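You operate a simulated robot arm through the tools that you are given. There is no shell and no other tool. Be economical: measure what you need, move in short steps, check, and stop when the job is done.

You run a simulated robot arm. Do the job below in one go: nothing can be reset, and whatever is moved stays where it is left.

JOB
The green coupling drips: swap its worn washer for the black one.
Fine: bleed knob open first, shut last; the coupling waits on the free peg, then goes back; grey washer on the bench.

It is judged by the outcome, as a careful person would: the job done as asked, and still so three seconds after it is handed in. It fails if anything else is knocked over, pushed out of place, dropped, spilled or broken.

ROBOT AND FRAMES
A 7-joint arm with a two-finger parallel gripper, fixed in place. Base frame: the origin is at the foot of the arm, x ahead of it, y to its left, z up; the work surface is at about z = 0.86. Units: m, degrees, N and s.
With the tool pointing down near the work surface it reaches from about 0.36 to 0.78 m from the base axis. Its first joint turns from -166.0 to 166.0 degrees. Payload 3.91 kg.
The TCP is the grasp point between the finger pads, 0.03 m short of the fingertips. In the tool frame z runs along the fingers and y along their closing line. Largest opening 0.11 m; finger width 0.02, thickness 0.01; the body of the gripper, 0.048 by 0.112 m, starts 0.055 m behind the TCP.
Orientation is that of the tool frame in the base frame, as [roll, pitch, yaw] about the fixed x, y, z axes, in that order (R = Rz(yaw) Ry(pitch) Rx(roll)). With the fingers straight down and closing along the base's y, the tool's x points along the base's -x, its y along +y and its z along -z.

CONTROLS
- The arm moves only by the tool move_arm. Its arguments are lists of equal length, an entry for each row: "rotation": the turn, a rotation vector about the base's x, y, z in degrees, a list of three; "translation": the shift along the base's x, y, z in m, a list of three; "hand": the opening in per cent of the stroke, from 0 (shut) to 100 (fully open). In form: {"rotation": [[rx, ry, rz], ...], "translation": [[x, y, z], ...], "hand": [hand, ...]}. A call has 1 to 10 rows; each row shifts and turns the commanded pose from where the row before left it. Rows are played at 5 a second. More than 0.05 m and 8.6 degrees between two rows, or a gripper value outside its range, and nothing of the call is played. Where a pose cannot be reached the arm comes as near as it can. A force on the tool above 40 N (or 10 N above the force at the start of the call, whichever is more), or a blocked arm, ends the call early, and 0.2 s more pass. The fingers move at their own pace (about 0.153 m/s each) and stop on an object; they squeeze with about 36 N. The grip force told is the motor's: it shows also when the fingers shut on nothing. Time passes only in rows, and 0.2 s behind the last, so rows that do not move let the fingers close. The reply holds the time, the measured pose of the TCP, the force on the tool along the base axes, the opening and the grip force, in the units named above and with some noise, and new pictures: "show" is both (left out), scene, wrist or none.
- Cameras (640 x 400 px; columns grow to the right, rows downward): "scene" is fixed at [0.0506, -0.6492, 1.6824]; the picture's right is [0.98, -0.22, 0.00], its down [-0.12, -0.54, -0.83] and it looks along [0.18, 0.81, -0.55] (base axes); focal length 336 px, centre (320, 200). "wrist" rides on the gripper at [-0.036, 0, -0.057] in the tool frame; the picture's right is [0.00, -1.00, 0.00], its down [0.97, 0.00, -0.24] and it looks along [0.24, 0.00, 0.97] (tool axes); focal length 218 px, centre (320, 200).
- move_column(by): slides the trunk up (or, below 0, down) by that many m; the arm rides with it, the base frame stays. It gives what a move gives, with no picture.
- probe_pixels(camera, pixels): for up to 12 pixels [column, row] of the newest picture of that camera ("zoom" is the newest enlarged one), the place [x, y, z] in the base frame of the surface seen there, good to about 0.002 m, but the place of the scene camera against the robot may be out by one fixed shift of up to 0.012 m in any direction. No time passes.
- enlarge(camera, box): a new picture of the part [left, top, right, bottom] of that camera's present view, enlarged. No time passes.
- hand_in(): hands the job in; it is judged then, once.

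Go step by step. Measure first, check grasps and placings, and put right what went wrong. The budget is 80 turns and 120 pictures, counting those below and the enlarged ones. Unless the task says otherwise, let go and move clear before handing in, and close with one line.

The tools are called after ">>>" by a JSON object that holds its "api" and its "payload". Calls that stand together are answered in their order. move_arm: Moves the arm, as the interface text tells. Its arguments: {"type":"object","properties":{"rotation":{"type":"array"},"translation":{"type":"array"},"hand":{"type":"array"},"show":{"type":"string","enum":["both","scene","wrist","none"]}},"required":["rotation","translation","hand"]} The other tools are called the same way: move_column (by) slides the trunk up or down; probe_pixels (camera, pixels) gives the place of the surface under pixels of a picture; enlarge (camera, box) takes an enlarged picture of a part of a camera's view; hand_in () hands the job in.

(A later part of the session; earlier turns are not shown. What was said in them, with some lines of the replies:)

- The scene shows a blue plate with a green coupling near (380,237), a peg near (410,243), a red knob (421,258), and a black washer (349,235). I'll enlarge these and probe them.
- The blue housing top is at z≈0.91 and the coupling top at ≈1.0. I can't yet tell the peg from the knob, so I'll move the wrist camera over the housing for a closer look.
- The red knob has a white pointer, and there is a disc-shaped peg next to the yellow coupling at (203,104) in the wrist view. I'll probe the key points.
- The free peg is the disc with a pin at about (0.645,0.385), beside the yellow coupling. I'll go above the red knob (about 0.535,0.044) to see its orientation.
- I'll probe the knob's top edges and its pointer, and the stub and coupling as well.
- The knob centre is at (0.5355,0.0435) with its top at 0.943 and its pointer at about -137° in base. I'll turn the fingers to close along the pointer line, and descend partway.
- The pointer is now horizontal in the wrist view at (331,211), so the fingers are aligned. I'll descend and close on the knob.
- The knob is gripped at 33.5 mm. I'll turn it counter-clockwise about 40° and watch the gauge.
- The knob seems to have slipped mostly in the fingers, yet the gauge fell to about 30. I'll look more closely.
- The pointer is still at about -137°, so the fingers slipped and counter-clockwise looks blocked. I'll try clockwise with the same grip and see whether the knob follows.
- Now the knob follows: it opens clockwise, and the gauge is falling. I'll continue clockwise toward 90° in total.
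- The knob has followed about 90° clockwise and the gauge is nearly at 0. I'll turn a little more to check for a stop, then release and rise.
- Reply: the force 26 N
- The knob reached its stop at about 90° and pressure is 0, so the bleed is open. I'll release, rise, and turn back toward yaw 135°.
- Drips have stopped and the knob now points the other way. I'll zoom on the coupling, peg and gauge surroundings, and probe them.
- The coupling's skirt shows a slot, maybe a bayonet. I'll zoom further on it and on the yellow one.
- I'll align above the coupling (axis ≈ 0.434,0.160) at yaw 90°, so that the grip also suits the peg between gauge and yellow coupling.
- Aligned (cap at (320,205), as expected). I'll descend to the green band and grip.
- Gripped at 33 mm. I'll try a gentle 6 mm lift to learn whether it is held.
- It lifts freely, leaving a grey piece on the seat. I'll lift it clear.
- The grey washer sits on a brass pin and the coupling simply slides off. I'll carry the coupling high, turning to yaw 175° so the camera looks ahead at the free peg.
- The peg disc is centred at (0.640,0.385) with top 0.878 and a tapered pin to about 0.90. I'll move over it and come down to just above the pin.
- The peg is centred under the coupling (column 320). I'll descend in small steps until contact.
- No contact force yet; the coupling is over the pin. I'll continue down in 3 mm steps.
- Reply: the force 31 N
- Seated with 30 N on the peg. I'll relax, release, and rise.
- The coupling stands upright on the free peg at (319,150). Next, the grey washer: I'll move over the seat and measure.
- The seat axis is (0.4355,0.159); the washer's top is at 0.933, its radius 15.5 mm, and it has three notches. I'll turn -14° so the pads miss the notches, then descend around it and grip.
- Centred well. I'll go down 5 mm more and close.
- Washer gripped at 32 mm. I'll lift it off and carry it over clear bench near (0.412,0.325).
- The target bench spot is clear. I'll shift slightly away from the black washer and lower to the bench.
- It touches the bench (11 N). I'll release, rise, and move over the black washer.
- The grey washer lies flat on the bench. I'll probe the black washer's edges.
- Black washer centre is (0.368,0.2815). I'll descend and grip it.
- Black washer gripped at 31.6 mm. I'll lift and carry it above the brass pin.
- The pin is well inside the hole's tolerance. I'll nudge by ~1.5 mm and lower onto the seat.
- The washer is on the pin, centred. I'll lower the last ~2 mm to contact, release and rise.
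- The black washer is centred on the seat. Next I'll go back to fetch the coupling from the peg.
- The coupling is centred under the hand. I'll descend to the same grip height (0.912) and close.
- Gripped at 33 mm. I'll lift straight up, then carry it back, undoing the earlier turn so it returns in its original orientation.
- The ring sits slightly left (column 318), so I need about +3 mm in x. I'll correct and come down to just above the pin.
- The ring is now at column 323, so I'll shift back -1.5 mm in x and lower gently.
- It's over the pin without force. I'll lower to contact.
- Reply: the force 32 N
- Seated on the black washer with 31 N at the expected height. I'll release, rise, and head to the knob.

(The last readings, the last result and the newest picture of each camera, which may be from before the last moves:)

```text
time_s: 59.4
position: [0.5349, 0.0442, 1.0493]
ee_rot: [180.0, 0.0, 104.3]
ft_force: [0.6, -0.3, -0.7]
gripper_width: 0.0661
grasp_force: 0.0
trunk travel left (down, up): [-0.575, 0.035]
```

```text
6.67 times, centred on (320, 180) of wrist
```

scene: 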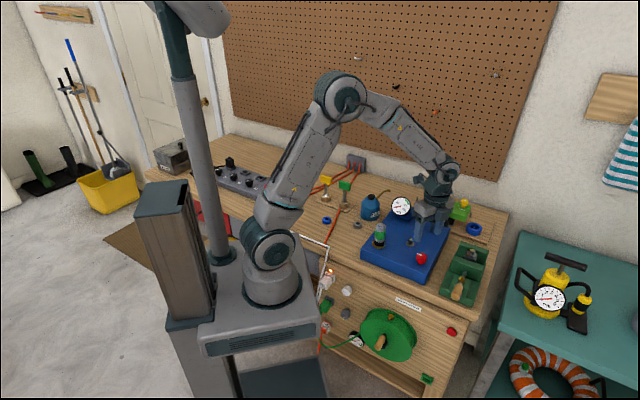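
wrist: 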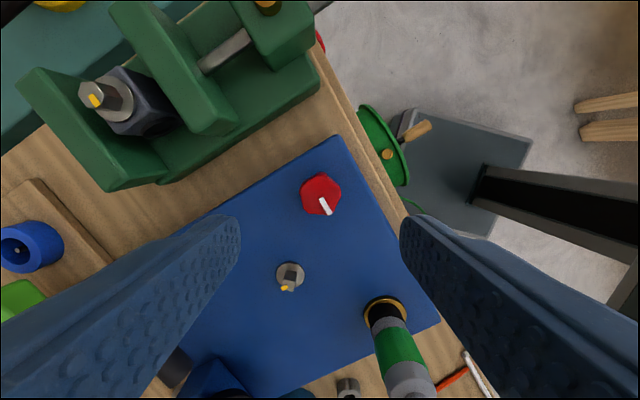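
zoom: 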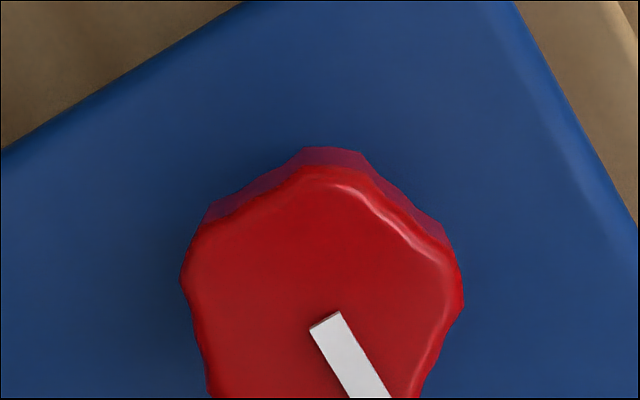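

The coupling stands upright on the black washer. The knob flats match the finger line, so I'll descend and grip.

>>> {"api": "move_arm", "payload": {"rotation": [[0, 0, 0], [0, 0, 0], [0, 0, 0], [0, 0, 0], [0, 0, 0], [0, 0, 0]], "translation": [[0.0005, 0, -0.035], [0, 0, -0.035], [0, 0, -0.032], [0, 0, 0], [0, 0, 0], [0, 0, 0]], "hand": [60, 60, 60, 60, 0, 0], "show": "wrist"}}

```text
time_s: 60.8
position: [0.5341, 0.0449, 0.9473]
ee_rot: [-180.0, 0.0, 104.3]
ft_force: [-9.6, -1.9, -2.3]
gripper_width: 0.0337
grasp_force: 45.0
trunk travel left (down, up): [-0.575, 0.035]
```

wrist: 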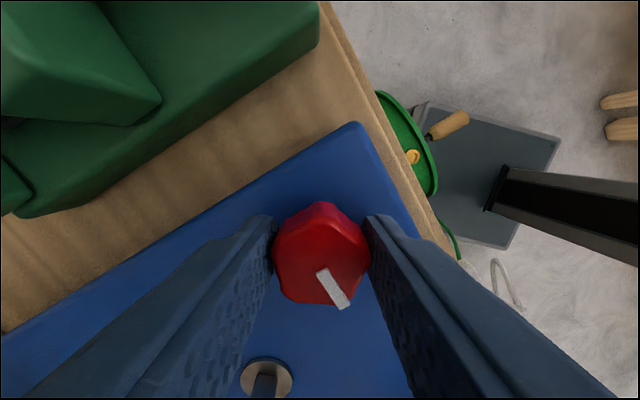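

>>> {"api": "move_arm", "payload": {"rotation": [[0, 0, 8], [0, 0, 8], [0, 0, 8], [0, 0, 8], [0, 0, 8], [0, 0, 8], [0, 0, 8], [0, 0, 8], [0, 0, 8], [0, 0, 0]], "translation": [[0, 0, 0], [0, 0, 0], [0, 0, 0], [0, 0, 0], [0, 0, 0], [0, 0, 0], [0, 0, 0], [0, 0, 0], [0, 0, 0], [0, 0, 0]], "hand": [0, 0, 0, 0, 0, 0, 0, 0, 0, 0], "show": "wrist"}}

>>> {"api": "enlarge", "payload": {"camera": "scene", "box": [350, 180, 440, 265]}}

```text
time_s: 63.0
position: [0.5355, 0.0466, 0.9475]
ee_rot: [180.0, -0.1, 176.4]
ft_force: [-7.5, 15.6, -21.5]
gripper_width: 0.0336
grasp_force: 45.4
trunk travel left (down, up): [-0.575, 0.035]
```

wrist: 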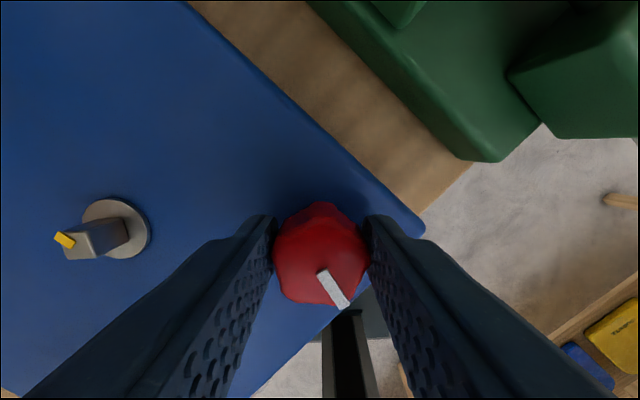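

```text
4.71 times, centred on (395, 222) of scene
```

zoom: 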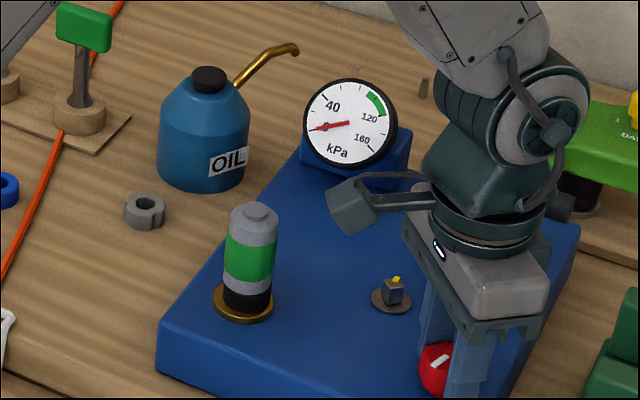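

The knob follows 72° so far. I'll turn the rest to the stop.

>>> {"api": "move_arm", "payload": {"rotation": [[0, 0, 8], [0, 0, 8], [0, 0, 8], [0, 0, 0]], "translation": [[0, 0, 0], [0, 0, 0], [0, 0, 0], [0, 0, 0]], "hand": [0, 0, 0, 0], "show": "wrist"}}

>>> {"api": "probe_pixels", "payload": {"camera": "wrist", "pixels": [[322, 272], [342, 302], [330, 280]]}}

>>> {"api": "enlarge", "payload": {"camera": "wrist", "box": [220, 180, 420, 320]}}

```text
time_s: 64.0
position: [0.5373, 0.0469, 0.9489]
ee_rot: [-179.9, 0.0, -159.6]
ft_force: [-1.0, 27.4, -16.7]
gripper_width: 0.0337
grasp_force: 45.1
trunk travel left (down, up): [-0.575, 0.035]
```

wrist: 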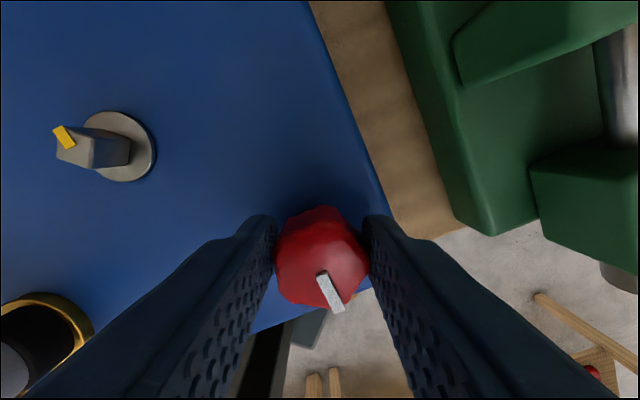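

```text
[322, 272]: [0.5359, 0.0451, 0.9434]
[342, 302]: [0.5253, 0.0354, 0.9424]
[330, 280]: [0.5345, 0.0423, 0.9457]
```

```text
2.86 times, centred on (320, 250) of wrist
```

zoom: 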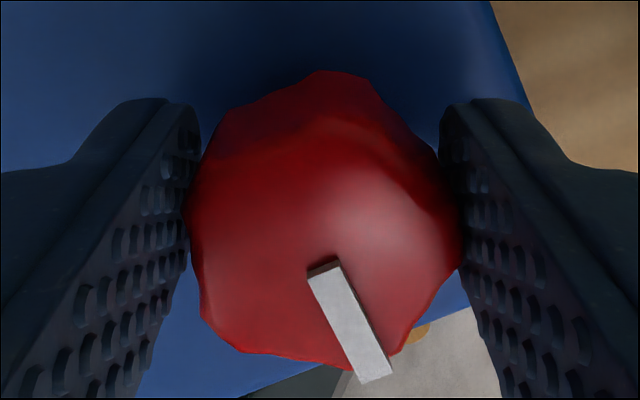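

The pointer is back at -137°, the shut stop, with the force rising to 27 N. I'll release, rise and inspect.

>>> {"api": "move_arm", "payload": {"rotation": [[0, 0, 0], [0, 0, 0], [0, 0, 0], [0, 0, 0], [0, 0, 0], [0, 0, -8], [0, 0, -8], [0, 0, -8], [0, 0, -8]], "translation": [[0, 0, 0], [0, 0, 0], [0, 0, 0.03], [0, 0, 0.045], [0, 0, 0.045], [0, 0, 0.045], [-0.02, 0.03, 0], [-0.02, 0.03, 0], [-0.02, 0.03, 0]], "hand": [60, 60, 60, 60, 60, 60, 60, 60, 60]}}

>>> {"api": "enlarge", "payload": {"camera": "scene", "box": [350, 180, 440, 270]}}

>>> {"api": "enlarge", "payload": {"camera": "wrist", "box": [240, 60, 440, 200]}}

```text
time_s: 66.0
position: [0.473, 0.1353, 1.1147]
ee_rot: [180.0, 0.1, 168.1]
ft_force: [-0.4, -0.1, -0.1]
gripper_width: 0.0661
grasp_force: 0.1
trunk travel left (down, up): [-0.575, 0.035]
```

scene: 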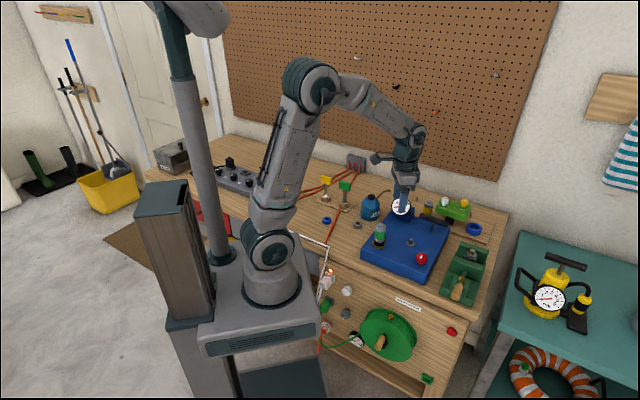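
wrist: 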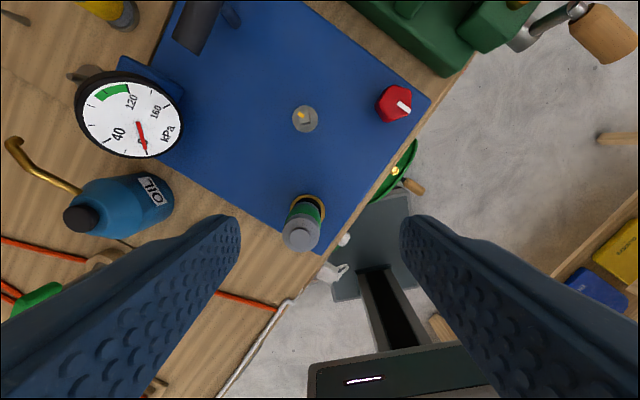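

```text
4.44 times, centred on (395, 225) of scene
```

zoom: 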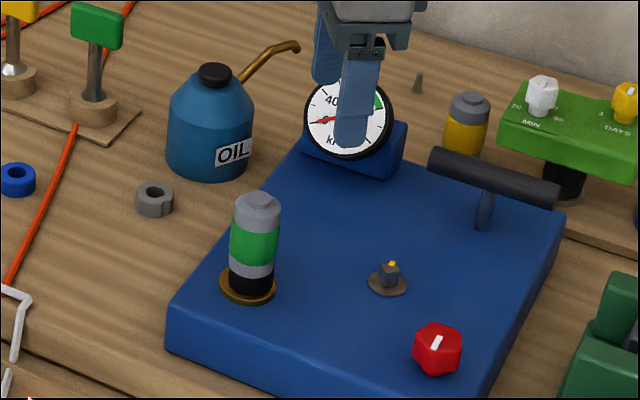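

```text
2.86 times, centred on (340, 130) of wrist
```

zoom: 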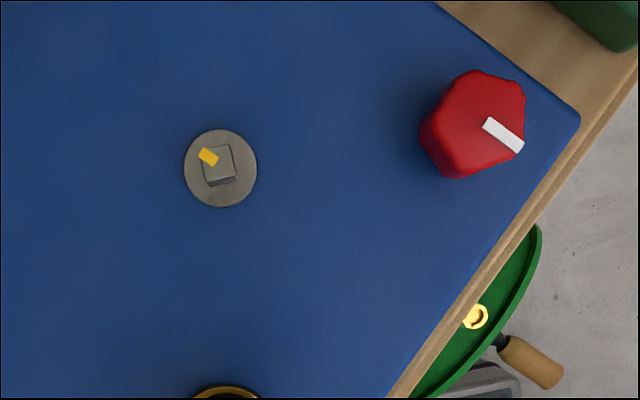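

The knob pointer is shut again and everything stands in place. I'll retreat clear and wait a moment to check gauge and drips.

>>> {"api": "move_arm", "payload": {"rotation": [[0, 0, 0], [0, 0, 0], [0, 0, 0], [0, 0, 0], [0, 0, 0], [0, 0, 0], [0, 0, 0], [0, 0, 0], [0, 0, 0], [0, 0, 0]], "translation": [[0, 0, 0.045], [0, 0, 0.045], [-0.03, 0.03, 0.03], [-0.03, 0.03, 0.03], [-0.03, 0.03, 0], [-0.03, 0.03, 0], [0, 0, 0], [0, 0, 0], [0, 0, 0], [0, 0, 0]], "hand": [60, 60, 60, 60, 60, 60, 60, 60, 60, 60], "show": "scene"}}

>>> {"api": "enlarge", "payload": {"camera": "scene", "box": [350, 180, 440, 270]}}

```text
refused: row 3 steps farther than a row can; nothing moved
```

```text
4.44 times, centred on (395, 225) of scene
```

zoom: 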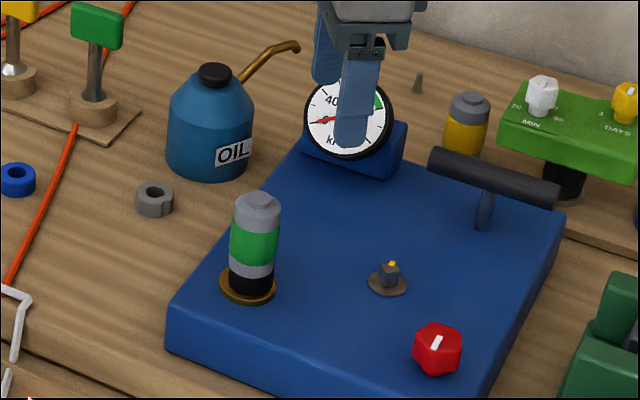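

One row was too long and was refused. I'll repeat the retreat with shorter rows.

>>> {"api": "move_arm", "payload": {"rotation": [[0, 0, 0], [0, 0, 0], [0, 0, 0], [0, 0, 0], [0, 0, 0], [0, 0, 0], [0, 0, 0], [0, 0, 0], [0, 0, 0], [0, 0, 0]], "translation": [[0, 0, 0.045], [0, 0, 0.045], [-0.025, 0.025, 0.02], [-0.025, 0.025, 0.02], [-0.025, 0.025, 0], [-0.025, 0.025, 0], [0, 0, 0], [0, 0, 0], [0, 0, 0], [0, 0, 0]], "hand": [60, 60, 60, 60, 60, 60, 60, 60, 60, 60], "show": "scene"}}

>>> {"api": "enlarge", "payload": {"camera": "scene", "box": [350, 180, 440, 270]}}

```text
time_s: 68.2
position: [0.3748, 0.2341, 1.2437]
ee_rot: [-179.9, 0.0, 168.1]
ft_force: [1.1, -0.1, 0.0]
gripper_width: 0.0661
grasp_force: 0.1
trunk travel left (down, up): [-0.575, 0.035]
```

scene: 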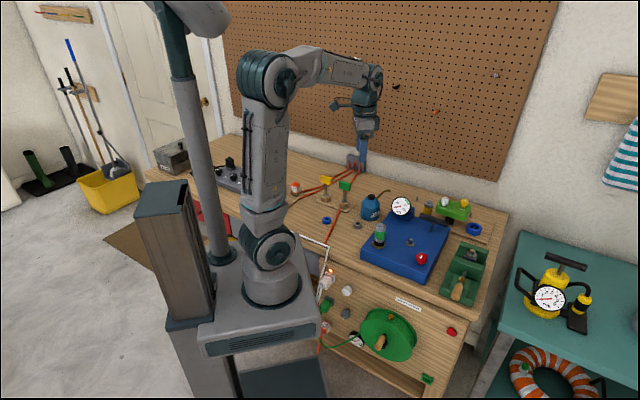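

```text
4.44 times, centred on (395, 225) of scene
```

zoom: 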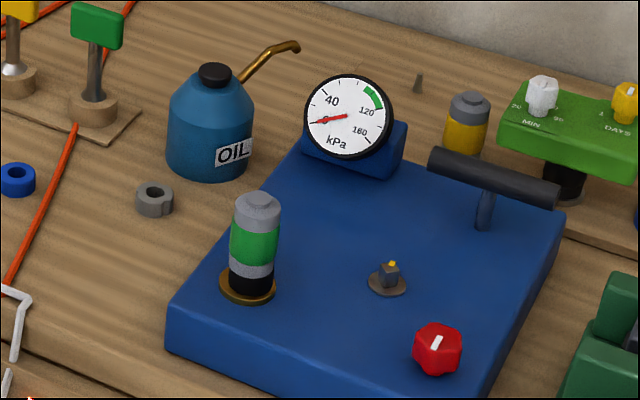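

There are no drips, the coupling is on the black washer, the knob is shut, the grey washer is on the bench and the arm is clear. I'm handing the job in.

>>> {"api": "hand_in", "payload": {}}

```text
The job is handed in.
```

The green coupling now sits on the black washer and no drips show. The bleed knob is shut again, the worn grey washer is on the bench, and the gauge reads about 0 kPa because I didn't re-pressurise it.
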